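You operate a simulated robot arm through the tools that you are given. There is no shell and no other tool. Be economical: measure what you need, move in short steps, check, and stop when the job is done.

The job below is to be done with a simulated robot arm. You get a single attempt, and the scene is never put back.

JOB
Crimp the clip on the hose end in the caliper.
Fine: gauge it, set the crimp dial, slide it in, one stroke with the hand clear, slider out again.

It is judged by the outcome, as a careful person would: the job done as asked, and still so three seconds after it is handed in. It fails if anything else is knocked over, pushed out of place, dropped, spilled or broken.

ROBOT AND FRAMES
A 6-joint arm with a two-finger parallel gripper, fixed in place. Base frame: the origin is at the foot of the arm, x ahead of it, y to its left, z up; the work surface is at about z = 860. Units: mm, degrees, N and s.
With the tool pointing down near the work surface it reaches from about 260 to 680 mm from the base axis. Its first joint turns from -66.0 to 66.0 degrees. Payload 2.9 kg.
The TCP is the grasp point between the finger pads, 30 mm short of the fingertips. In the tool frame z runs along the fingers and y along their closing line. Largest opening 110 mm; finger width 20, thickness 10; the body of the gripper, 48 by 112 mm, starts 55 mm behind the TCP.
Orientation is told as [roll, pitch, yaw] about the base's x, y, z axes, in that order, counted from this pose: with the fingers straight down and closing along the base's y, the tool's x points along the base's -x, its y along +y and its z along -z.

CONTROLS
- The arm moves only by the tool play_rows. Its argument "series" is a list that holds one entry, the list of rows, each a list of 7 numbers: the shift along the base's x, y, z in mm, then the turn, a rotation vector about the base's x, y, z in degrees, then the closure, from 0 (fully open) to 1 (shut). In form: [[[dx, dy, dz, ax, ay, az, claw], ...]]. A call has 1 to 12 rows; each row is the pose to reach, as a shift and turn from the pose commanded when the call began. Rows are played at 5 a second. More than 50 mm and 8.6 degrees between two rows, or a gripper value outside its range, and nothing of the call is played. A pose out of reach is approached as far as the arm can. The call stops where the force on the tool passes 70 N (or 10 N more than at its start, if that is more) or the arm is blocked; 0.2 s more then pass. The fingers move at their own pace (about 108 mm/s each) and stop on an object; they squeeze with about 27 N. The grip force told is the motor's: it shows also when the fingers shut on nothing. Time passes only in rows, and 0.2 s behind the last, so rows that repeat a pose let the fingers close. It gives the time, the measured TCP pose, the force on the tool (base axes), the opening and the grip force at its end, in the units of the frame above (readings bear some noise).
- Cameras (640 x 400 px; columns grow to the right, rows downward): "scene" is fixed at [63.5, 415.2, 1405.3]; the picture's right is [-0.89, -0.45, 0.00], its down [-0.16, 0.32, -0.94] and it looks along [0.42, -0.83, -0.35] (base axes); focal length 327 px, centre (320, 200). "wrist" rides on the gripper at [72, 17, -103] in the tool frame; the picture's right is [-0.23, 0.97, 0.00], its down [-0.76, -0.18, -0.62] and it looks along [-0.61, -0.14, 0.78] (tool axes); focal length 222 px, centre (320, 200). There is no depth. A picture from a camera that has moved, and an enlarged one, comes with that camera's place and axes in the base frame and with its lens.
- get_image(camera): a new picture of that camera. No time passes.
- enlarge(camera, box): a new picture of the part [left, top, right, bottom] of that camera's present view, enlarged. No time passes.
- job_done(): hands the job in; it is judged then, once.

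Work in short steps. Places have to be worked out from the pictures, the camera data and where the tool is seen: move nearer, look again, correct. Check each grasp and each placing, and mend what went wrong. You have 120 turns and 76 pictures in all, those below and enlarged ones among them. Open the gripper and draw the arm clear of the work before you hand the job in, unless the task says otherwise; then end with one line.

The tools are called after "Request:" by a JSON object that holds its "method" and its "body". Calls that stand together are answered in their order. play_rows: Moves the arm, as the interface text tells. Its arguments: {"type":"object","properties":{"series":{"type":"array","items":{"type":"array","items":{"type":"array","items":{"type":"number"}}}}},"required":["series"]} The other tools are called the same way: get_image (camera) takes a picture; enlarge (camera, box) takes an enlarged picture of a part of a camera's view; job_done () hands the job in.

At the start:

```text
time_s: 0.0
tcp_pos: [319.7, -218.6, 1304.5]
ee_rot: [0.0, -0.1, 0.1]
ft_force: [0.3, 0.4, 0.1]
gripper_width: 109.8
grasp_force: 0.0
```

scene: 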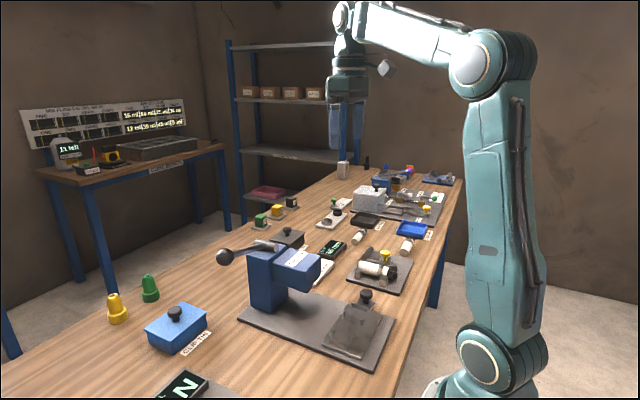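
wrist: 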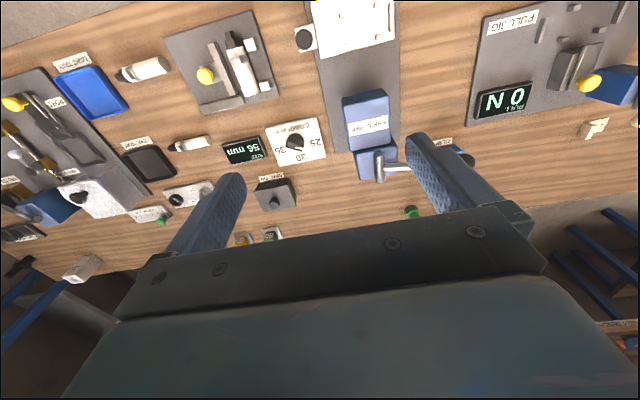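

I'll look closely at the bench and the wall sign first.

Request:
{"method": "enlarge", "body": {"camera": "scene", "box": [10, 90, 210, 215]}}

Request:
{"method": "enlarge", "body": {"camera": "wrist", "box": [150, 0, 450, 220]}}

Request:
{"method": "enlarge", "body": {"camera": "scene", "box": [200, 150, 480, 370]}}

```text
3.20 times, centred on (110, 152) of scene
camera zoom: at [63.5, 415.2, 1405.3], right [-0.89, -0.45, 0.0], down [-0.16, 0.32, -0.94], along [0.42, -0.83, -0.35], focal length 1047 px, centre (992, 352)
```

zoom: 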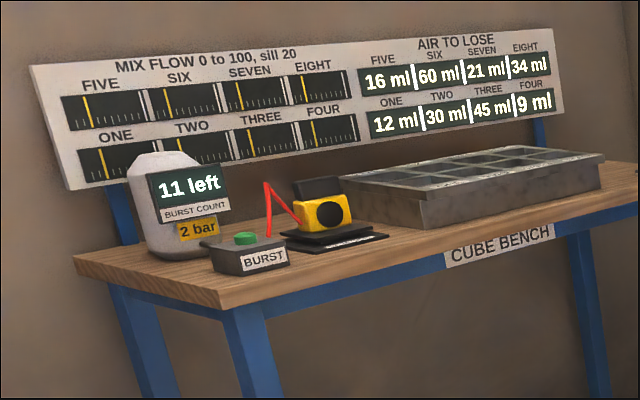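

```text
1.82 times, centred on (300, 110) of wrist
camera zoom: at [247.2, -201.5, 1406.6], right [0.23, 0.97, 0.0], down [0.76, -0.18, 0.62], along [0.61, -0.14, -0.78], focal length 404 px, centre (356, 364)
```

zoom: 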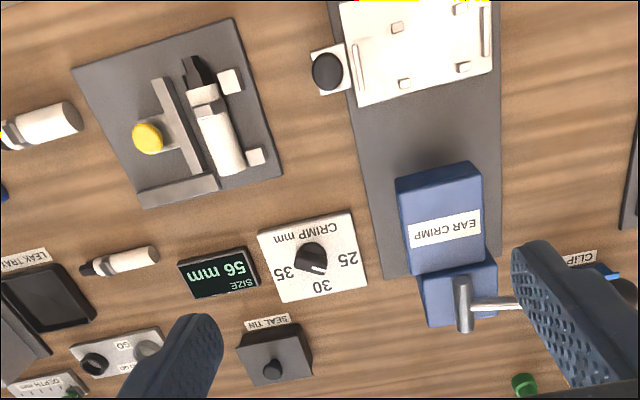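

```text
1.82 times, centred on (340, 260) of scene
camera zoom: at [63.5, 415.2, 1405.3], right [-0.89, -0.45, 0.0], down [-0.16, 0.32, -0.94], along [0.42, -0.83, -0.35], focal length 595 px, centre (284, 91)
```

zoom: 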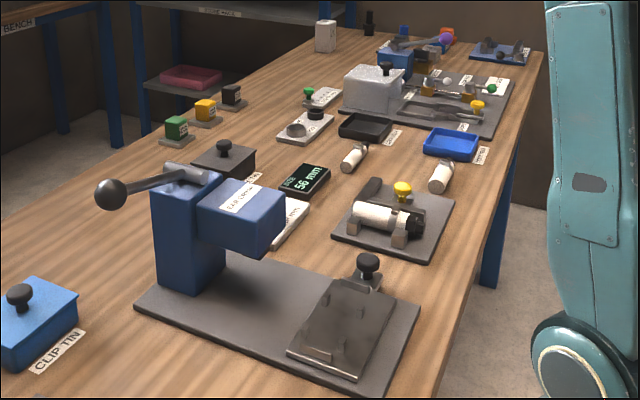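

The caliper holds a hose end and reads 56 mm (open). The dial, slider press and lever are nearby. I'll move lower over the caliper for a closer look.

Request:
{"method": "play_rows", "body": {"series": [[[0, -25, -40, 0, 0, 0, 0], [0, -50, -80, 0, 0, 0, 0], [0, -75, -120, 0, 0, 0, 0], [0, -95, -150, 0, 0, 0, 0], [0, -110, -180, 0, 0, 0, 0], [0, -110, -200, 0, 0, 0, 0]]]}}

Request:
{"method": "get_image", "body": {"camera": "wrist"}}

```text
time_s: 1.4
tcp_pos: [319.9, -329.7, 1105.4]
ee_rot: [0.0, -0.1, 0.1]
ft_force: [0.3, -0.5, 0.3]
gripper_width: 109.9
grasp_force: 0.0
```

```text
70 pictures are left
camera wrist: at [247.0, -312.2, 1207.6], right [0.23, 0.97, 0.0], down [0.76, -0.18, 0.62], along [0.61, -0.14, -0.78], focal length 222 px, centre (320, 200)
```

wrist: 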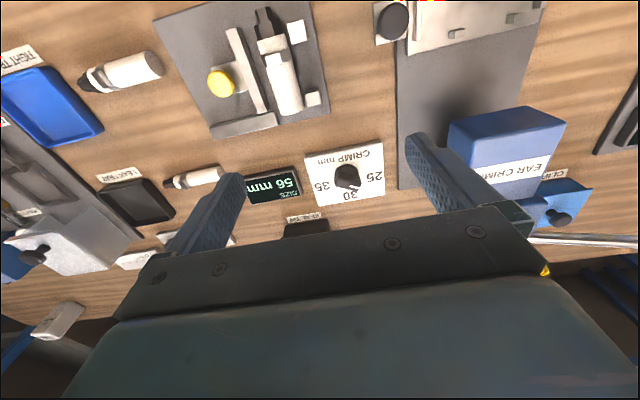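

Request:
{"method": "enlarge", "body": {"camera": "wrist", "box": [140, 0, 400, 220]}}

Request:
{"method": "enlarge", "body": {"camera": "scene", "box": [310, 200, 440, 300]}}

Request:
{"method": "enlarge", "body": {"camera": "scene", "box": [200, 220, 410, 370]}}

```text
1.82 times, centred on (270, 110) of wrist
camera zoom: at [247.0, -312.2, 1207.6], right [0.23, 0.97, 0.0], down [0.76, -0.18, 0.62], along [0.61, -0.14, -0.78], focal length 404 px, centre (411, 364)
```

zoom: 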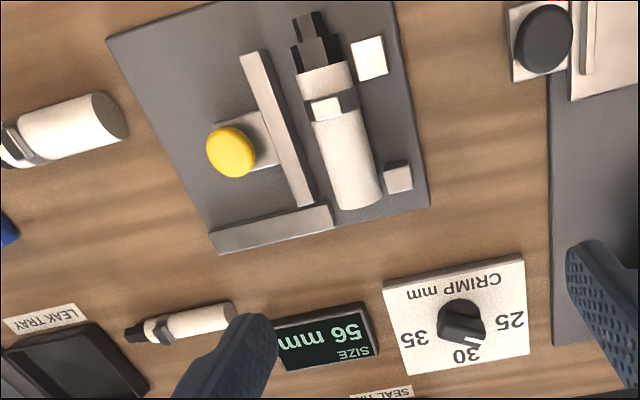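

```text
4.00 times, centred on (375, 250) of scene
camera zoom: at [63.5, 415.1, 1405.4], right [-0.89, -0.45, 0.0], down [-0.16, 0.32, -0.94], along [0.42, -0.83, -0.35], focal length 1309 px, centre (100, 0)
```

zoom: 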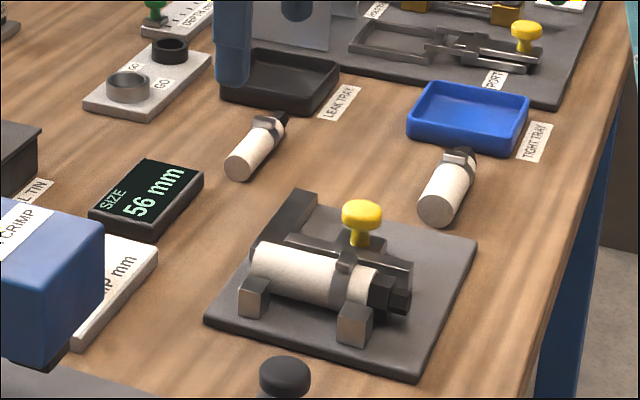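

```text
2.67 times, centred on (305, 295) of scene
camera zoom: at [63.5, 415.1, 1405.4], right [-0.89, -0.45, 0.0], down [-0.16, 0.32, -0.94], along [0.42, -0.83, -0.35], focal length 873 px, centre (360, -53)
```

zoom: 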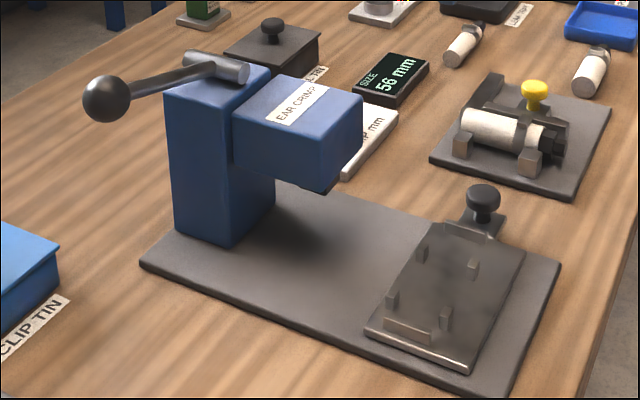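

The jaw's yellow knob triangulates to about (276, -439, 912), and the jaw moves along +y. I'll go above it with the fingers partly closed.

Request:
{"method": "play_rows", "body": {"series": [[[-10, -30, -25, 0, 0, 0, 0.5], [-20, -60, -50, 0, 0, 0, 0.5], [-32, -85, -80, 0, 0, 0, 0.5], [-44, -109, -115, 0, 0, 0, 0.5], [-44, -109, -130, 0, 0, 0, 0.5]]]}}

Request:
{"method": "get_image", "body": {"camera": "wrist"}}

Request:
{"method": "enlarge", "body": {"camera": "scene", "box": [310, 150, 470, 300]}}

```text
time_s: 2.6
tcp_pos: [276.7, -438.7, 972.7]
ee_rot: [-0.1, 0.0, 0.2]
ft_force: [0.4, -0.6, 1.0]
gripper_width: 55.0
grasp_force: 0.0
```

```text
66 pictures are left
camera wrist: at [204.0, -421.4, 1074.9], right [0.23, 0.97, 0.0], down [0.76, -0.18, 0.62], along [0.61, -0.14, -0.78], focal length 222 px, centre (320, 200)
```

wrist: 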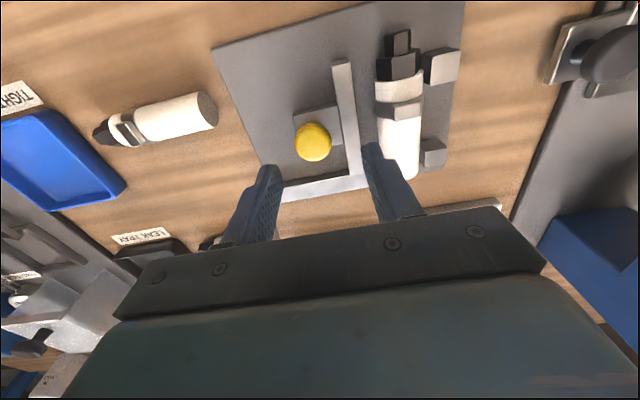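

```text
2.67 times, centred on (390, 225) of scene
camera zoom: at [63.5, 415.1, 1405.4], right [-0.89, -0.45, 0.0], down [-0.16, 0.32, -0.94], along [0.42, -0.83, -0.35], focal length 873 px, centre (133, 133)
```

zoom: 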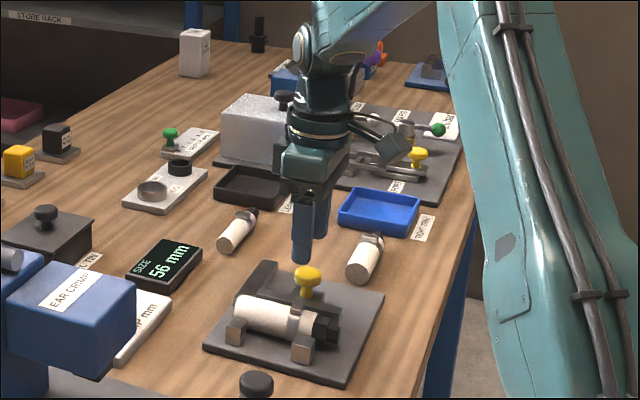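

Knob re-measured at (274, -442). Lowering around its head and closing.

Request:
{"method": "play_rows", "body": {"series": [[[-2, -3, -20, 0, 0, 0, 0.5], [-2, -3, -40, 0, 0, 0, 0.5], [-2, -3, -48, 0, 0, 0, 0.5], [-2, -3, -48, 0, 0, 0, 0.8], [-2, -3, -48, 0, 0, 0, 0.8]]]}}

Request:
{"method": "get_image", "body": {"camera": "wrist"}}

Request:
{"method": "enlarge", "body": {"camera": "scene", "box": [330, 220, 430, 300]}}

```text
time_s: 3.8
tcp_pos: [274.5, -439.3, 926.6]
ee_rot: [0.0, 0.1, 0.1]
ft_force: [-0.8, -0.1, -0.2]
gripper_width: 28.8
grasp_force: 44.4
```

```text
64 pictures are left
camera wrist: at [201.5, -423.1, 1028.1], right [0.23, 0.97, 0.0], down [0.76, -0.18, 0.62], along [0.61, -0.14, -0.78], focal length 222 px, centre (320, 200)
```

wrist: 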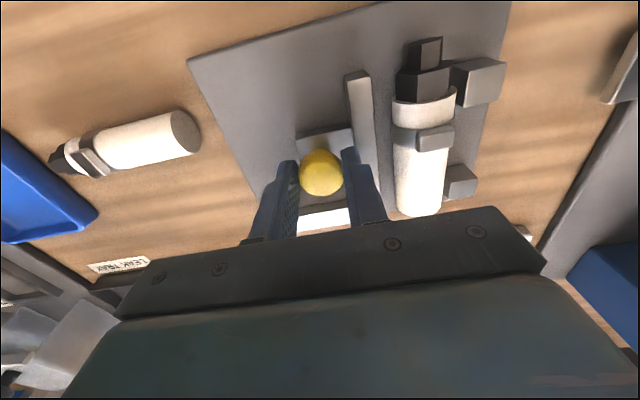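

```text
5.00 times, centred on (380, 260) of scene
camera zoom: at [63.5, 415.1, 1405.4], right [-0.89, -0.45, 0.0], down [-0.16, 0.32, -0.94], along [0.42, -0.83, -0.35], focal length 1636 px, centre (20, -100)
```

zoom: 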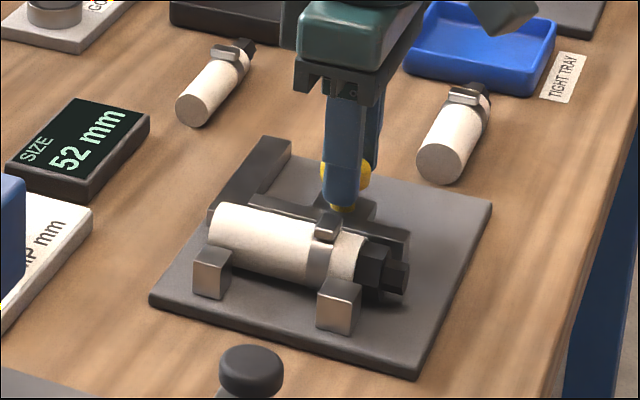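

Gripped the knob (jaw now reads 52). Pushing the jaw along +y in small steps.

Request:
{"method": "play_rows", "body": {"series": [[[0, 3, 0, 0, 0, 0, 0.8], [0, 6, 0, 0, 0, 0, 0.8], [0, 9, 0, 0, 0, 0, 0.8], [0, 12, 0, 0, 0, 0, 0.8], [0, 14, 0, 0, 0, 0, 0.8], [0, 16, 0, 0, 0, 0, 0.8]]]}}

Request:
{"method": "enlarge", "body": {"camera": "scene", "box": [310, 220, 430, 300]}}

```text
time_s: 5.2
tcp_pos: [274.4, -424.1, 926.3]
ee_rot: [-0.1, -0.1, 0.0]
ft_force: [-0.8, -2.3, -10.2]
gripper_width: 28.7
grasp_force: 45.3
```

```text
5.00 times, centred on (370, 260) of scene
camera zoom: at [63.5, 414.9, 1405.4], right [-0.89, -0.45, 0.0], down [-0.16, 0.32, -0.94], along [0.42, -0.83, -0.35], focal length 1636 px, centre (70, -100)
```

zoom: 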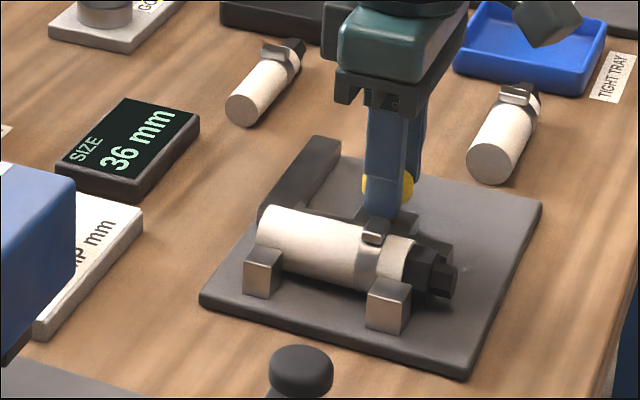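

Reads 36 mm, with a light downward load. Continuing a few mm more carefully.

Request:
{"method": "play_rows", "body": {"series": [[[0, 1, 0, 0, 0, 0, 0.8], [0, 2, 0, 0, 0, 0, 0.8], [0, 3, 0, 0, 0, 0, 0.8], [0, 4, 0, 0, 0, 0, 0.8]]]}}

Request:
{"method": "enlarge", "body": {"camera": "scene", "box": [310, 220, 430, 300]}}

Request:
{"method": "get_image", "body": {"camera": "wrist"}}

```text
time_s: 6.2
tcp_pos: [274.7, -423.6, 926.0]
ee_rot: [-0.3, -0.2, -0.2]
ft_force: [0.2, -27.5, -23.0]
gripper_width: 28.8
grasp_force: 45.3
```

```text
5.00 times, centred on (370, 260) of scene
camera zoom: at [63.7, 414.1, 1405.7], right [-0.89, -0.45, 0.0], down [-0.16, 0.32, -0.94], along [0.42, -0.83, -0.35], focal length 1636 px, centre (70, -100)
```

zoom: 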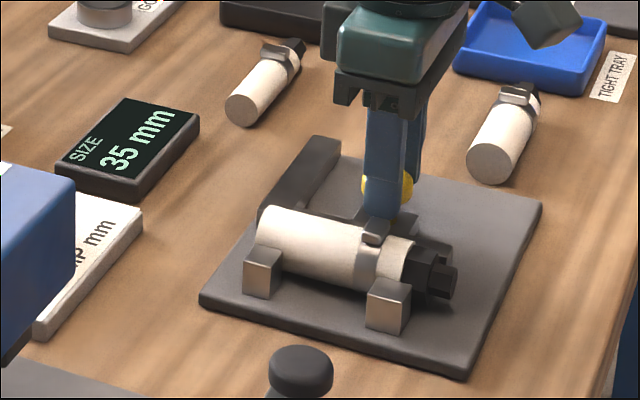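

```text
60 pictures are left
camera wrist: at [201.4, -405.4, 1028.2], right [0.23, 0.97, 0.0], down [0.76, -0.18, 0.63], along [0.61, -0.15, -0.78], focal length 222 px, centre (320, 200)
```

wrist: 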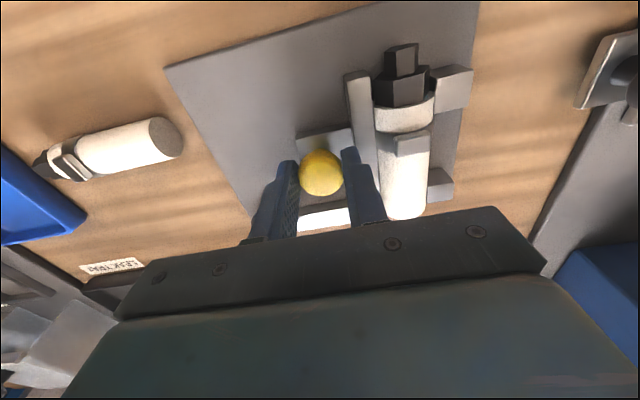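

Now firm contact: 35 mm at 27 N. I'll ease off the push and see the settled reading.

Request:
{"method": "play_rows", "body": {"series": [[[0, -2, 0, 0, 0, 0, 0.8], [0, -3, 0, 0, 0, 0, 0.8], [0, -3, 0, 0, 0, 0, 0.8]]]}}

Request:
{"method": "enlarge", "body": {"camera": "scene", "box": [310, 220, 430, 300]}}

```text
time_s: 7.0
tcp_pos: [274.4, -424.3, 926.1]
ee_rot: [0.2, 0.0, 0.1]
ft_force: [-6.5, -14.6, -17.2]
gripper_width: 29.0
grasp_force: 45.3
```

```text
5.00 times, centred on (370, 260) of scene
camera zoom: at [63.5, 414.6, 1405.5], right [-0.89, -0.45, 0.0], down [-0.16, 0.32, -0.94], along [0.42, -0.83, -0.35], focal length 1636 px, centre (70, -100)
```

zoom: 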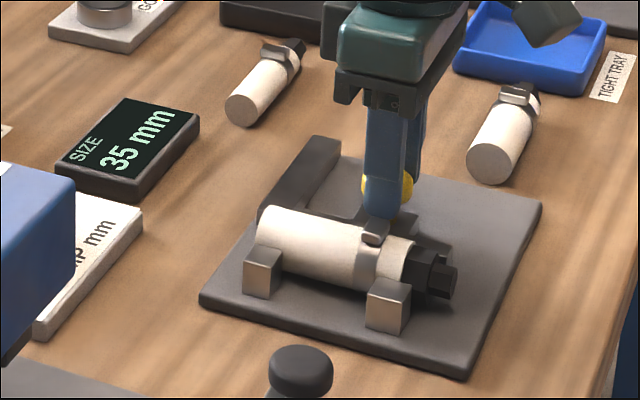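

It holds 35 mm. Now I draw the jaw back to free the hose, and release the knob.

Request:
{"method": "play_rows", "body": {"series": [[[0, -4, 0, 0, 0, 0, 0.8], [0, -8, 0, 0, 0, 0, 0.8], [0, -12, 0, 0, 0, 0, 0.8], [0, -17, 0, 0, 0, 0, 0.8], [0, -19, 0, 0, 0, 0, 0.8], [0, -19, 0, 0, 0, 0, 0.5], [0, -19, 0, 0, 0, 0, 0.5], [0, -19, 30, 0, 0, 0, 0.5], [0, -19, 70, 0, 0, 0, 0.5], [0, -19, 100, 0, 0, 0, 0.5]]]}}

Request:
{"method": "get_image", "body": {"camera": "wrist"}}

Request:
{"method": "enlarge", "body": {"camera": "scene", "box": [310, 220, 430, 300]}}

```text
time_s: 9.2
tcp_pos: [274.6, -443.9, 1025.8]
ee_rot: [0.0, 0.1, 0.1]
ft_force: [0.0, -0.4, 0.2]
gripper_width: 55.1
grasp_force: 0.1
```

```text
58 pictures are left
camera wrist: at [200.9, -426.6, 1128.4], right [0.23, 0.97, 0.0], down [0.76, -0.18, 0.62], along [0.61, -0.14, -0.78], focal length 222 px, centre (320, 200)
```

wrist: 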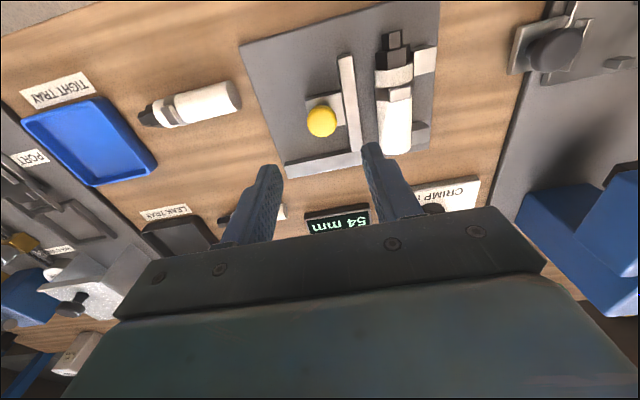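

```text
5.00 times, centred on (370, 260) of scene
camera zoom: at [63.5, 415.2, 1405.3], right [-0.89, -0.45, 0.0], down [-0.16, 0.32, -0.94], along [0.42, -0.83, -0.35], focal length 1636 px, centre (70, -100)
```

zoom: 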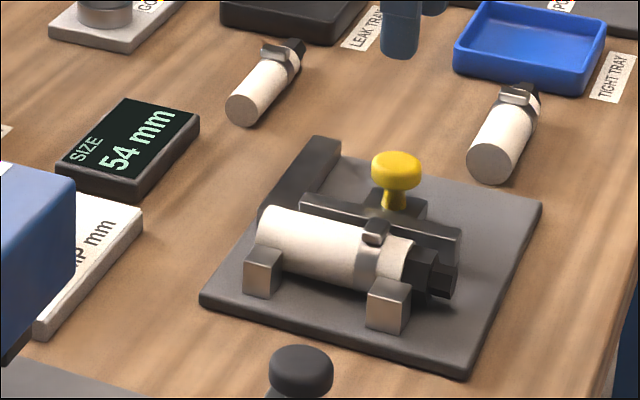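

Jaw opened to 54, hose left against the stops. Next, a view of the dial.

Request:
{"method": "play_rows", "body": {"series": [[[30, 30, -5, 0, 0, 0, 0.5], [60, 60, -10, 0, 0, 0, 0.5], [90, 90, -15, 0, 0, 0, 0.5], [115, 115, -25, 0, 0, 0, 0.5], [125, 135, -35, 0, 0, 0, 0.5], [125, 135, -35, 0, 0, 0, 0.5]]]}}

Request:
{"method": "enlarge", "body": {"camera": "wrist", "box": [220, 60, 440, 220]}}

```text
time_s: 10.6
tcp_pos: [400.7, -307.3, 992.8]
ee_rot: [0.0, 0.0, 0.1]
ft_force: [0.8, -0.5, 1.1]
gripper_width: 54.9
grasp_force: 0.0
```

```text
2.50 times, centred on (330, 140) of wrist
camera zoom: at [327.4, -289.7, 1094.9], right [0.23, 0.97, 0.0], down [0.76, -0.18, 0.62], along [0.61, -0.14, -0.78], focal length 555 px, centre (295, 350)
```

zoom: 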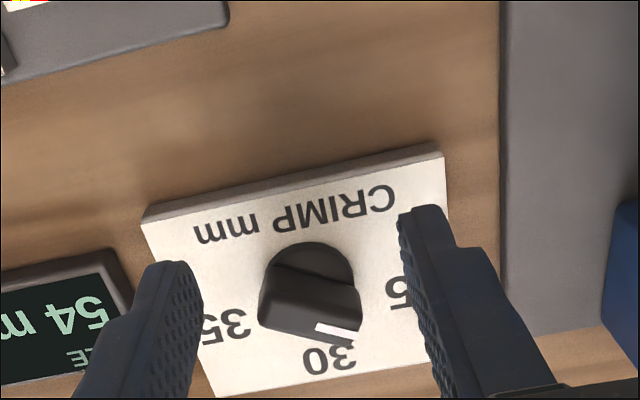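

Request:
{"method": "enlarge", "body": {"camera": "wrist", "box": [290, 130, 390, 210]}}

```text
5.00 times, centred on (340, 170) of wrist
camera zoom: at [327.4, -289.7, 1094.9], right [0.23, 0.97, 0.0], down [0.76, -0.18, 0.62], along [0.61, -0.14, -0.78], focal length 1111 px, centre (220, 350)
```

zoom: 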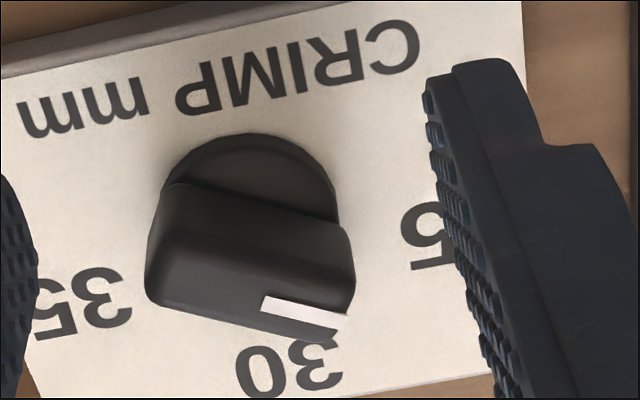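

The pointer bar lies about 62° from +x toward +y (about 26 on a ±75° scale); 35 is at about -75°. I'll first go over the knob and turn the tool to line up with the bar, watching wrist limits.

Request:
{"method": "play_rows", "body": {"series": [[[8, -1, 0, 0, 0, 7.8, 0.5], [16, -2, 0, 0, 0, 15.6, 0.5], [24, -3, 0, 0, 0, 23.4, 0.5], [32, -4, 0, 0, 0, 31, 0.5], [40, -5, 0, 0, 0, 39, 0.5], [48, -6, 0, 0, 0, 47, 0.5], [56, -6.5, 0, 0, 0, 55, 0.5], [64, -7, 0, 0, 0, 62, 0.5], [64, -7, 0, 0, 0, 62, 0.5]]]}}

Request:
{"method": "get_image", "body": {"camera": "wrist"}}

Request:
{"method": "enlarge", "body": {"camera": "scene", "box": [210, 180, 410, 320]}}

```text
time_s: 12.6
tcp_pos: [463.7, -313.7, 992.4]
ee_rot: [0.0, -0.1, 62.2]
ft_force: [-0.2, -0.4, 0.2]
gripper_width: 55.1
grasp_force: 0.1
```

```text
54 pictures are left
camera wrist: at [414.3, -369.5, 1094.0], right [-0.76, 0.66, 0.0], down [0.51, 0.59, 0.62], along [0.41, 0.47, -0.78], focal length 222 px, centre (320, 200)
```

wrist: 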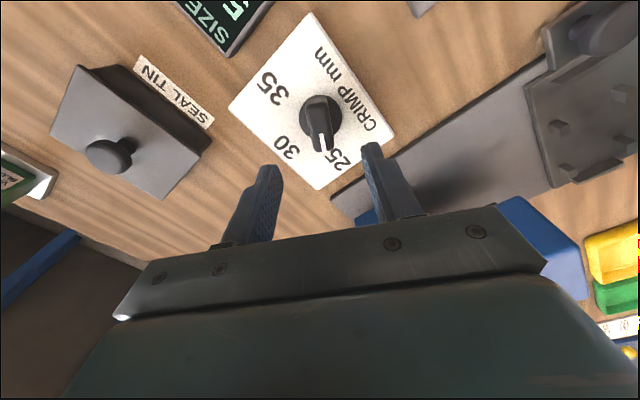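

```text
2.86 times, centred on (310, 250) of scene
camera zoom: at [63.5, 415.2, 1405.3], right [-0.89, -0.45, 0.0], down [-0.16, 0.32, -0.94], along [0.42, -0.83, -0.35], focal length 935 px, centre (349, 57)
```

zoom: 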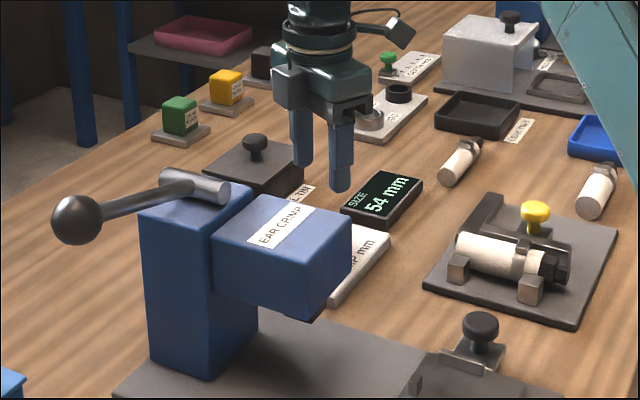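

Request:
{"method": "enlarge", "body": {"camera": "wrist", "box": [220, 0, 420, 200]}}

```text
2.00 times, centred on (320, 100) of wrist
camera zoom: at [414.3, -369.5, 1094.0], right [-0.76, 0.66, 0.0], down [0.51, 0.59, 0.62], along [0.41, 0.47, -0.78], focal length 444 px, centre (320, 400)
```

zoom: 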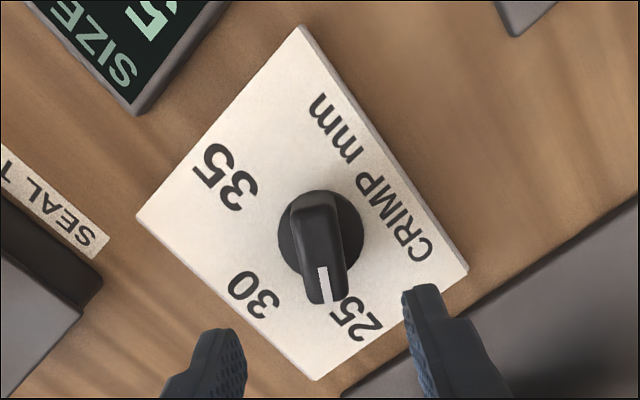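

Knob centre ≈ (460.5, -315), bar top ≈ 910, bar at ≈58°. Descending around the bar with the fingers partly open.

Request:
{"method": "play_rows", "body": {"series": [[[-3, -1.5, -20, 0, 0, -4, 0.5], [-3, -1.5, -40, 0, 0, -4, 0.5], [-3, -1.5, -58, 0, 0, -4, 0.5], [-3, -1.5, -68, 0, 0, -4, 0.5]]]}}

Request:
{"method": "get_image", "body": {"camera": "wrist"}}

```text
time_s: 13.6
tcp_pos: [461.8, -317.0, 921.7]
ee_rot: [-0.1, 0.0, 57.9]
ft_force: [0.0, 0.4, -0.1]
gripper_width: 54.9
grasp_force: 0.1
```

```text
51 pictures are left
camera wrist: at [408.7, -368.6, 1024.7], right [-0.71, 0.71, 0.0], down [0.55, 0.55, 0.62], along [0.44, 0.44, -0.78], focal length 222 px, centre (320, 200)
```

wrist: 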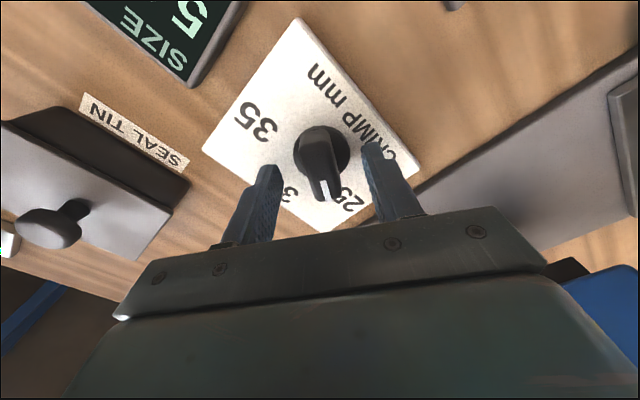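

Bar sits between the fingers, centred. Closing on it.

Request:
{"method": "play_rows", "body": {"series": [[[0, 0, 0, 0, 0, 0, 0.75], [0, 0, 0, 0, 0, 0, 0.95], [0, 0, 0, 0, 0, 0, 0.95]]]}}

Request:
{"method": "get_image", "body": {"camera": "wrist"}}

```text
time_s: 14.4
tcp_pos: [461.4, -316.3, 922.2]
ee_rot: [0.1, -0.1, 58.1]
ft_force: [-4.6, 4.1, 1.6]
gripper_width: 19.8
grasp_force: 45.2
```

```text
50 pictures are left
camera wrist: at [408.3, -368.3, 1024.7], right [-0.71, 0.71, 0.0], down [0.55, 0.55, 0.62], along [0.44, 0.44, -0.78], focal length 222 px, centre (320, 200)
```

wrist: 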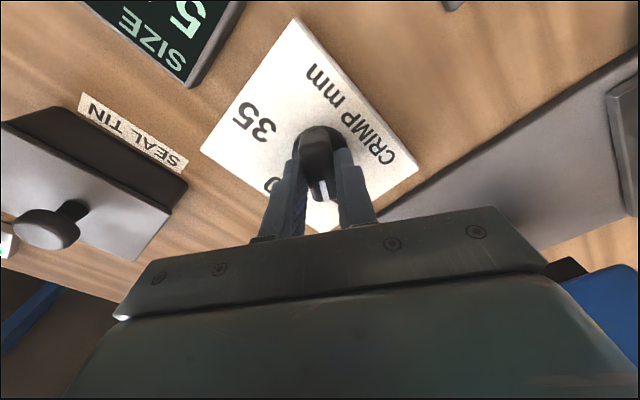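

Gripped the bar. Turning it clockwise (toward 30, then 35) — first 64°.

Request:
{"method": "play_rows", "body": {"series": [[[0, 0, 0, 0, 0, -8, 0.95], [0, 0, 0, 0, 0, -16, 0.95], [0, 0, 0, 0, 0, -24, 0.95], [0, 0, 0, 0, 0, -32, 0.95], [0, 0, 0, 0, 0, -40, 0.95], [0, 0, 0, 0, 0, -48, 0.95], [0, 0, 0, 0, 0, -56, 0.95], [0, 0, 0, 0, 0, -64, 0.95]]]}}

Request:
{"method": "get_image", "body": {"camera": "wrist"}}

```text
time_s: 16.2
tcp_pos: [460.4, -314.5, 921.7]
ee_rot: [0.1, 0.1, -6.0]
ft_force: [1.9, 14.9, -16.7]
gripper_width: 20.0
grasp_force: 45.3
```

```text
49 pictures are left
camera wrist: at [390.0, -289.9, 1024.9], right [0.33, 0.94, 0.0], down [0.74, -0.26, 0.62], along [0.59, -0.2, -0.78], focal length 222 px, centre (320, 200)
```

wrist: 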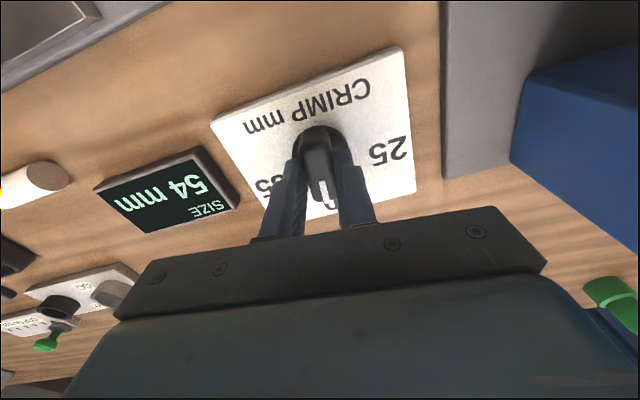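

Knob follows. Continue toward 35, easing the centre by a mm or so.

Request:
{"method": "play_rows", "body": {"series": [[[0, 1.5, 0.5, 0, 0, -8, 0.95], [0, 1.5, 0.5, 0, 0, -16, 0.95], [0, 1.5, 0.5, 0, 0, -24, 0.95], [0, 1.5, 0.5, 0, 0, -32, 0.95], [0, 1.5, 0.5, 0, 0, -40, 0.95], [0, 1.5, 0.5, 0, 0, -48, 0.95], [0, 1.5, 0.5, 0, 0, -56, 0.95], [0, 1.5, 0.5, 0, 0, -64, 0.95]]]}}

Request:
{"method": "get_image", "body": {"camera": "wrist"}}

```text
time_s: 18.0
tcp_pos: [462.8, -315.9, 927.1]
ee_rot: [0.3, -0.3, -69.8]
ft_force: [10.8, 9.4, 1.3]
gripper_width: 22.8
grasp_force: 45.3
```

```text
48 pictures are left
camera wrist: at [452.1, -241.2, 1029.2], right [0.99, 0.12, 0.01], down [0.09, -0.77, 0.63], along [0.08, -0.62, -0.78], focal length 222 px, centre (320, 200)
```

wrist: 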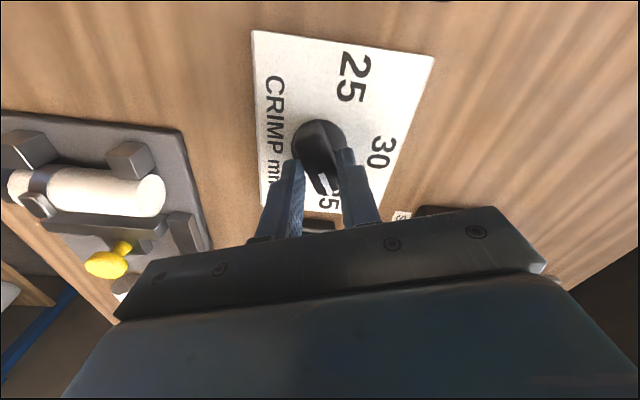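

The grip skewed a bit near the end. Releasing and backing up to read the pointer.

Request:
{"method": "play_rows", "body": {"series": [[[0, 0, 0, 0, 0, 0, 0.5], [0, 0, 0, 0, 0, 0, 0.5], [0, 0, 30, 0, 0, 0, 0.5], [0, 0, 70, 0, 0, 0, 0.5], [0, 0, 70, 0, 0, 0, 0.5]]]}}

Request:
{"method": "enlarge", "body": {"camera": "wrist", "box": [220, 0, 420, 200]}}

```text
time_s: 19.2
tcp_pos: [458.7, -315.6, 993.4]
ee_rot: [0.0, 0.0, -70.0]
ft_force: [-0.7, -0.7, 0.4]
gripper_width: 55.0
grasp_force: 0.2
```

```text
2.00 times, centred on (320, 100) of wrist
camera zoom: at [449.9, -240.9, 1095.3], right [0.99, 0.12, 0.0], down [0.09, -0.78, 0.62], along [0.08, -0.62, -0.78], focal length 444 px, centre (320, 400)
```

zoom: 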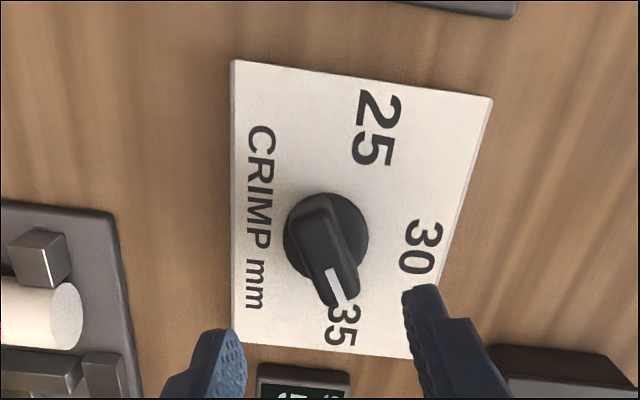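

Pointer now ≈ -62°, while the 35 label is at ≈ -71°, so it's at about 34.3. I'll regrip aligned with the bar and turn the remaining ~10°.

Request:
{"method": "play_rows", "body": {"series": [[[2.5, 1.5, -20, 0, 0, 7, 0.5], [2.5, 1.5, -45, 0, 0, 7, 0.5], [2.5, 1.5, -65, 0, 0, 7, 0.5], [2.5, 1.5, -72, 0, 0, 7, 0.5], [2.5, 1.5, -72, 0, 0, 7, 0.95], [2.5, 1.5, -72, 0, 0, 7, 0.95], [2.5, 1.5, -72, 0, 0, 7, 0.95]]]}}

Request:
{"method": "enlarge", "body": {"camera": "wrist", "box": [220, 60, 420, 220]}}

```text
time_s: 20.8
tcp_pos: [461.6, -314.7, 920.6]
ee_rot: [0.0, 0.1, -63.0]
ft_force: [-12.0, -5.3, 1.4]
gripper_width: 20.5
grasp_force: 44.8
```

```text
2.50 times, centred on (320, 140) of wrist
camera zoom: at [443.7, -241.5, 1023.3], right [0.97, 0.24, 0.0], down [0.19, -0.76, 0.62], along [0.15, -0.61, -0.78], focal length 555 px, centre (320, 350)
```

zoom: 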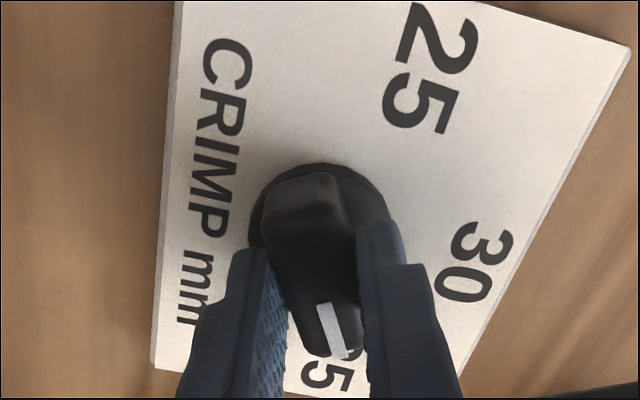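

Gripped squarely (20.5 mm). Turning a further 10° clockwise.

Request:
{"method": "play_rows", "body": {"series": [[[0, 0, 0, 0, 0, -3, 0.95], [0, 0, 0, 0, 0, -6, 0.95], [0, 0, 0, 0, 0, -9, 0.95], [0, 0, 0, 0, 0, -9, 0.95], [0, 0, 0, 0, 0, -9, 0.5], [0, 0, 0, 0, 0, -9, 0.5], [0, 0, 40, 0, 0, -9, 0.5], [0, 0, 72, 0, 0, -9, 0.5], [0, 0, 72, 0, 0, -9, 0.5]]]}}

Request:
{"method": "enlarge", "body": {"camera": "wrist", "box": [220, 0, 420, 200]}}

```text
time_s: 22.8
tcp_pos: [463.4, -312.2, 994.4]
ee_rot: [0.0, -0.1, -72.0]
ft_force: [0.5, -0.2, 0.2]
gripper_width: 54.9
grasp_force: 0.0
```

```text
2.00 times, centred on (320, 100) of wrist
camera zoom: at [456.7, -237.3, 1096.4], right [1.0, 0.09, 0.0], down [0.07, -0.78, 0.62], along [0.05, -0.62, -0.78], focal length 444 px, centre (320, 400)
```

zoom: 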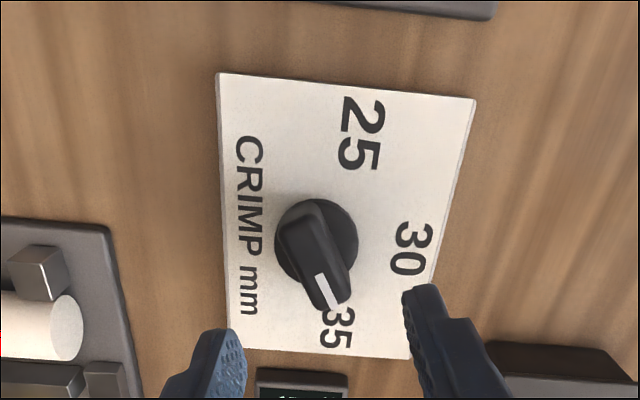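

The pointer appears near 34.5–35. For a parallax-free reading I'll put the camera straight above the knob.

Request:
{"method": "play_rows", "body": {"series": [[[2, -38, 0, 0, 0, 0, 0.5], [5, -72, 0, 0, 0, 0, 0.5], [5, -72, 0, 0, 0, 0, 0.5]]]}}

Request:
{"method": "enlarge", "body": {"camera": "wrist", "box": [240, 0, 400, 100]}}

```text
time_s: 23.6
tcp_pos: [468.2, -384.5, 994.1]
ee_rot: [0.0, 0.0, -71.9]
ft_force: [-0.2, 1.1, -0.3]
gripper_width: 55.1
grasp_force: 0.1
```

```text
4.00 times, centred on (320, 50) of wrist
camera zoom: at [462.1, -309.5, 1096.2], right [1.0, 0.09, 0.0], down [0.07, -0.78, 0.62], along [0.05, -0.62, -0.78], focal length 888 px, centre (320, 800)
```

zoom: 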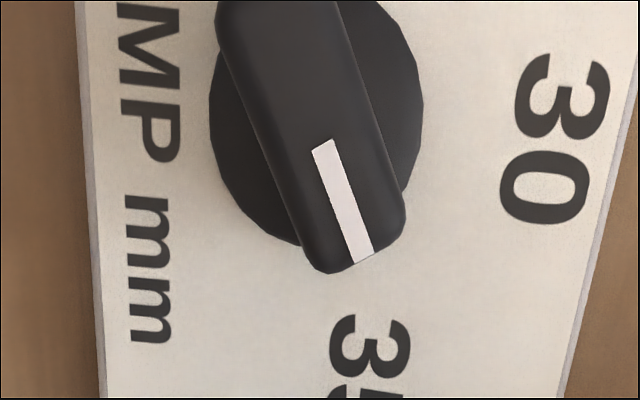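

Straight-down view puts the pointer at ≈ -60°, short of the 35 label (≈ -72°). I'll regrip deeper, square to the bar, and watch what happens on turning.

Request:
{"method": "play_rows", "body": {"series": [[[-3, 35, 0, 0, 0, 6, 0.5], [-6, 70.5, 0, 0, 0, 12, 0.5], [-6, 70.5, -35, 0, 0, 12, 0.5], [-6, 70.5, -65, 0, 0, 12, 0.5], [-6, 70.5, -78, 0, 0, 12, 0.5], [-6, 70.5, -78, 0, 0, 12, 0.95], [-6, 70.5, -78, 0, 0, 12, 0.95], [-6, 70.5, -78, 0, 0, 12, 0.95]]]}}

```text
time_s: 25.4
tcp_pos: [461.3, -314.2, 916.7]
ee_rot: [0.0, -0.1, -59.9]
ft_force: [-0.8, 1.1, -2.6]
gripper_width: 19.7
grasp_force: 44.9
```

Perfectly square at -60° (19.7 mm, no side force), so the pointer is at -60°. Turning 6° more and reading back.

Request:
{"method": "play_rows", "body": {"series": [[[0, 0, 0, 0, 0, -2, 0.95], [0, 0, 0, 0, 0, -4, 0.95], [0, 0, 0, 0, 0, -6, 0.95], [0, 0, 0, 0, 0, -6, 0.95]]]}}

Request:
{"method": "enlarge", "body": {"camera": "wrist", "box": [220, 60, 420, 220]}}

```text
time_s: 26.4
tcp_pos: [461.1, -313.5, 917.4]
ee_rot: [0.0, -0.1, -65.8]
ft_force: [-0.7, -1.6, 0.6]
gripper_width: 21.2
grasp_force: 45.7
```

```text
2.50 times, centred on (320, 140) of wrist
camera zoom: at [447.1, -240.4, 1018.8], right [0.98, 0.19, 0.0], down [0.15, -0.77, 0.62], along [0.12, -0.61, -0.78], focal length 555 px, centre (320, 350)
```

zoom: 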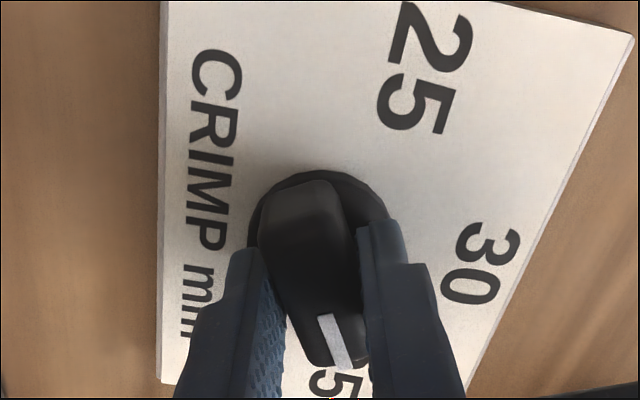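

The grip opened to 21.2 — the knob sits against a stop at -60°. I'll release, return to yaw 0 and take a straight-down look at the whole dial to judge what the pointer reads.

Request:
{"method": "play_rows", "body": {"series": [[[0, 0, 0, 0, 0, 0, 0.5], [0, 0, 0, 0, 0, 0, 0.5], [0, 0, 40, 0, 0, 0, 0.5], [0, 0, 80, 0, 0, 8, 0.5], [10, -3, 90, 0, 0, 16, 0.5], [20, -6, 90, 0, 0, 24, 0.5], [30, -9, 90, 0, 0, 32, 0.5], [40, -12, 90, 0, 0, 40, 0.5], [50, -14, 90, 0, 0, 48, 0.5], [55, -16, 90, 0, 0, 56, 0.5], [61, -18, 90, 0, 0, 64, 0.5], [61, -18, 90, 0, 0, 66, 0.5]]]}}

Request:
{"method": "enlarge", "body": {"camera": "wrist", "box": [220, 0, 420, 125]}}

```text
time_s: 29.0
tcp_pos: [522.2, -331.9, 1005.7]
ee_rot: [0.1, -0.1, 0.3]
ft_force: [0.1, -0.2, -0.7]
gripper_width: 55.2
grasp_force: 0.2
```

```text
3.20 times, centred on (320, 62) of wrist
camera zoom: at [450.0, -315.6, 1108.1], right [0.22, 0.97, 0.0], down [0.76, -0.18, 0.62], along [0.61, -0.14, -0.78], focal length 711 px, centre (320, 640)
```

zoom: 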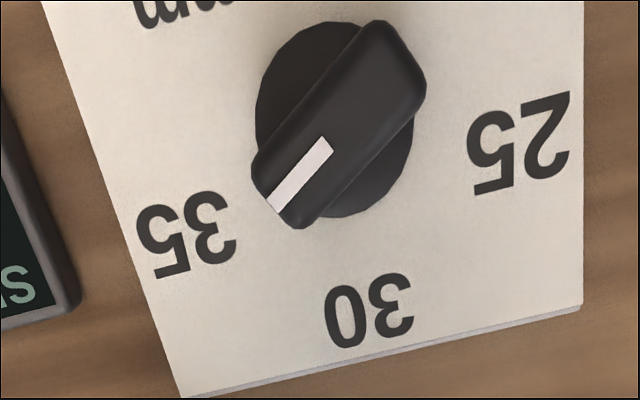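

The pointer sits at -60°, while labels 25/30/35 are at about +72/0/-72°, i.e. it reads about 34.2. Before forcing it, I'll cross-check the hose's diameter with the gripper itself; moving above the hose.

Request:
{"method": "play_rows", "body": {"series": [[[-40, -8, 0, 0, 0, 0, 0.2], [-85, -16, 0, 0, 0, 0, 0.2], [-130, -24, 0, 0, 0, 0, 0.2], [-175, -32, 0, 0, 0, 0, 0.2], [-215, -38, 0, 0, 0, 0, 0.2], [-235, -38, -20, 0, 0, 0, 0.2], [-235, -38, -20, 0, 0, 0, 0.2]]]}}

Request:
{"method": "get_image", "body": {"camera": "wrist"}}

```text
time_s: 30.6
tcp_pos: [286.7, -370.5, 985.3]
ee_rot: [0.0, -0.1, 0.1]
ft_force: [-0.5, -0.1, -0.8]
gripper_width: 88.0
grasp_force: 0.0
```

```text
41 pictures are left
camera wrist: at [213.3, -353.6, 1087.4], right [0.23, 0.97, 0.0], down [0.76, -0.18, 0.62], along [0.61, -0.14, -0.78], focal length 222 px, centre (320, 200)
```

wrist: 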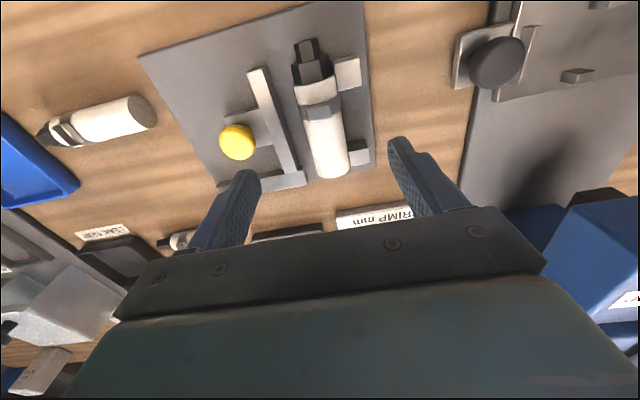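

Before gripping, I'll look at the slider nest to decide orientation and grip position.

Request:
{"method": "play_rows", "body": {"series": [[[-5, 40, 10, 0, 0, 0, 0.58], [-8, 85, 20, 0, 0, 0, 0.58], [-10, 130, 25, 0, 0, 0, 0.58], [-12, 170, 30, 0, 0, 0, 0.58], [-12, 195, 30, 0, 0, 0, 0.58], [-12, 195, 30, 0, 0, 0, 0.58]]]}}

Request:
{"method": "get_image", "body": {"camera": "wrist"}}

```text
time_s: 32.0
tcp_pos: [274.6, -176.1, 1016.0]
ee_rot: [0.0, -0.1, 0.0]
ft_force: [0.6, -0.7, -0.3]
gripper_width: 46.3
grasp_force: 0.0
```

```text
40 pictures are left
camera wrist: at [202.3, -158.1, 1118.0], right [0.23, 0.97, 0.0], down [0.76, -0.18, 0.62], along [0.61, -0.14, -0.78], focal length 222 px, centre (320, 200)
```

wrist: 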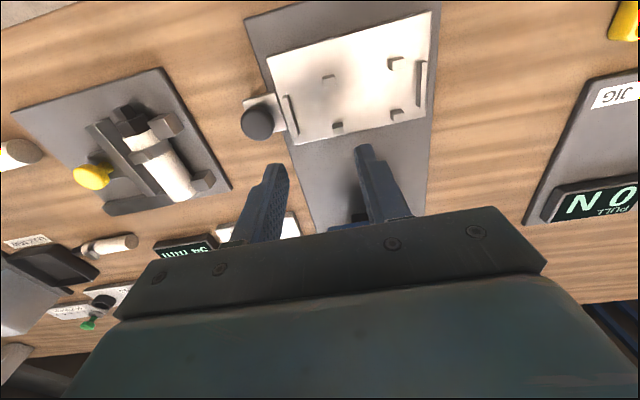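

Request:
{"method": "enlarge", "body": {"camera": "wrist", "box": [230, 0, 450, 150]}}

Request:
{"method": "enlarge", "body": {"camera": "scene", "box": [310, 270, 410, 370]}}

```text
2.67 times, centred on (340, 75) of wrist
camera zoom: at [202.3, -158.1, 1118.0], right [0.23, 0.97, 0.0], down [0.76, -0.18, 0.62], along [0.61, -0.14, -0.78], focal length 592 px, centre (267, 533)
```

zoom: 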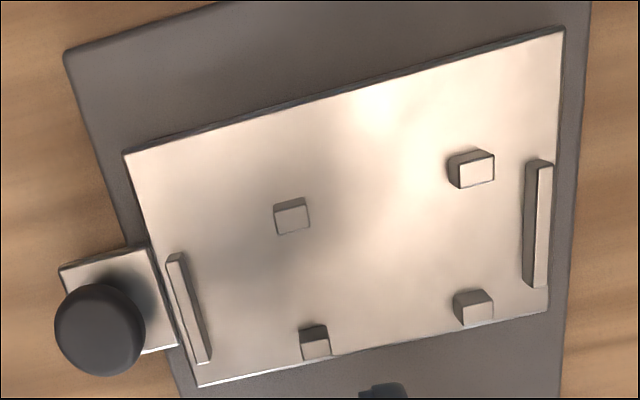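

```text
4.00 times, centred on (360, 320) of scene
camera zoom: at [63.5, 415.2, 1405.3], right [-0.89, -0.45, 0.0], down [-0.16, 0.32, -0.94], along [0.42, -0.83, -0.35], focal length 1309 px, centre (160, -280)
```

zoom: 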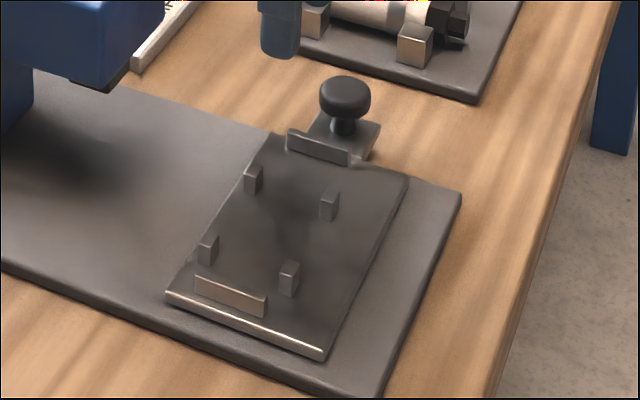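

Request:
{"method": "enlarge", "body": {"camera": "scene", "box": [230, 230, 350, 330]}}

Request:
{"method": "enlarge", "body": {"camera": "wrist", "box": [60, 60, 240, 230]}}

```text
4.00 times, centred on (290, 280) of scene
camera zoom: at [63.5, 415.2, 1405.3], right [-0.89, -0.45, 0.0], down [-0.16, 0.32, -0.94], along [0.42, -0.83, -0.35], focal length 1309 px, centre (440, -120)
```

zoom: 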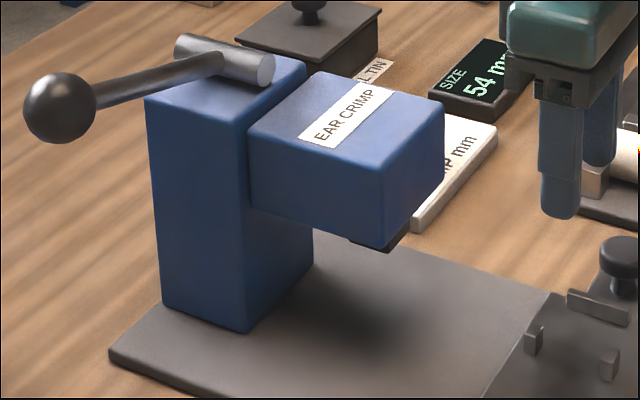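

```text
2.35 times, centred on (150, 145) of wrist
camera zoom: at [202.3, -158.1, 1118.0], right [0.23, 0.97, 0.0], down [0.76, -0.18, 0.62], along [0.61, -0.14, -0.78], focal length 523 px, centre (720, 329)
```

zoom: 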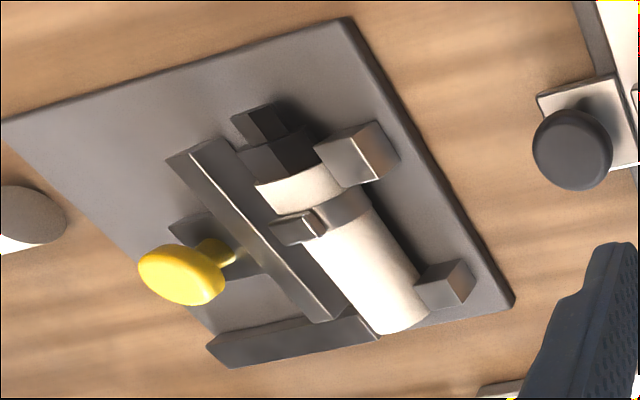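

Nest: hose lies along y between post pairs (x≈247/293, y≈-159/-97) with end ridges at y≈-204/-73. Now to grip the hose at the clip band, which also cross-checks the diameter.

Request:
{"method": "play_rows", "body": {"series": [[[0, -45, 0, 0, 0, 0, 0.58], [0, -90, 0, 0, 0, 0, 0.58], [0, -135, 0, 0, 0, 0, 0.58], [-1, -170, -20, 0, 0, 0, 0.58], [-1, -190, -45, 0, 0, 0, 0.58], [-1, -191, -75, 0, 0, 0, 0.58], [-1, -191, -75, 0, 0, 0, 0.58]]]}}

Request:
{"method": "get_image", "body": {"camera": "wrist"}}

Request:
{"method": "enlarge", "body": {"camera": "scene", "box": [330, 200, 430, 300]}}

```text
time_s: 33.6
tcp_pos: [275.3, -366.1, 941.1]
ee_rot: [0.1, -0.1, 0.0]
ft_force: [0.3, 0.4, 0.3]
gripper_width: 46.2
grasp_force: 0.1
```

```text
35 pictures are left
camera wrist: at [202.5, -348.1, 1043.5], right [0.23, 0.97, 0.0], down [0.76, -0.18, 0.62], along [0.61, -0.14, -0.78], focal length 222 px, centre (320, 200)
```

wrist: 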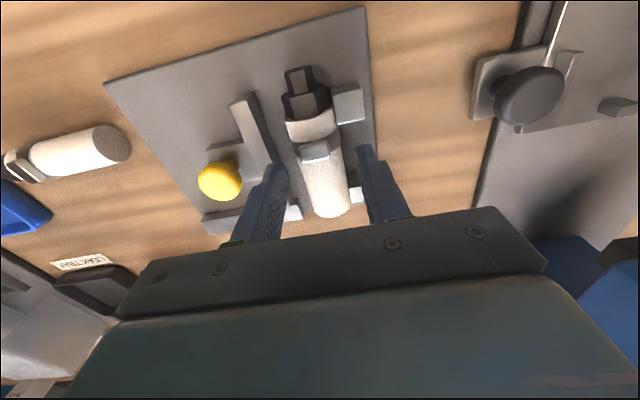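

```text
4.00 times, centred on (380, 250) of scene
camera zoom: at [63.5, 415.1, 1405.3], right [-0.89, -0.45, 0.0], down [-0.16, 0.32, -0.94], along [0.42, -0.83, -0.35], focal length 1309 px, centre (80, 0)
```

zoom: 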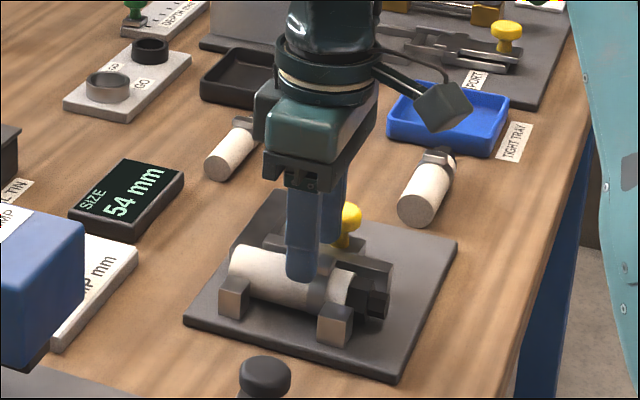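

Fingers are centred over the hose at the clip. Lowering with the gripper still at 46 mm, then closing.

Request:
{"method": "play_rows", "body": {"series": [[[-2, -0.5, -12, 0, 0, 0, 0.58], [-2, -0.5, -22, 0, 0, 0, 0.58], [-2, -0.5, -31, 0, 0, 0, 0.58], [-2, -0.5, -31, 0, 0, 0, 0.58]]]}}

```text
time_s: 34.6
tcp_pos: [273.7, -365.9, 910.9]
ee_rot: [0.1, 0.0, 0.1]
ft_force: [-0.3, -1.0, 1.0]
gripper_width: 46.3
grasp_force: 0.1
```

No contact. Closing on the clip.

Request:
{"method": "play_rows", "body": {"series": [[[0, 0, 0, 0, 0, 0, 0.72], [0, 0, 0, 0, 0, 0, 0.78], [0, 0, 0, 0, 0, 0, 0.78]]]}}

Request:
{"method": "get_image", "body": {"camera": "wrist"}}

```text
time_s: 35.4
tcp_pos: [273.2, -368.0, 910.0]
ee_rot: [-0.1, -0.1, 0.0]
ft_force: [-0.3, -8.4, -3.2]
gripper_width: 34.4
grasp_force: 27.1
```

```text
33 pictures are left
camera wrist: at [200.8, -349.7, 1011.8], right [0.23, 0.97, 0.0], down [0.76, -0.18, 0.62], along [0.61, -0.14, -0.78], focal length 222 px, centre (320, 200)
```

wrist: 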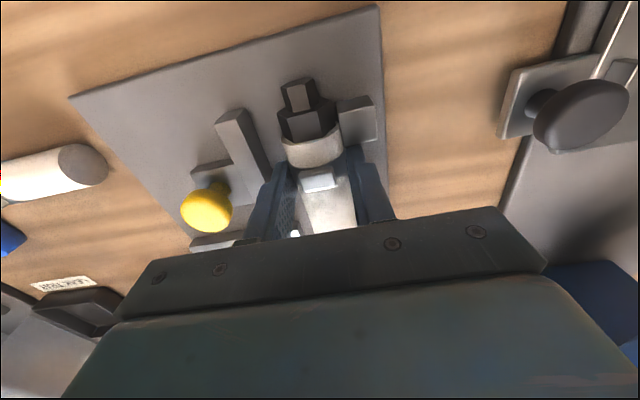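

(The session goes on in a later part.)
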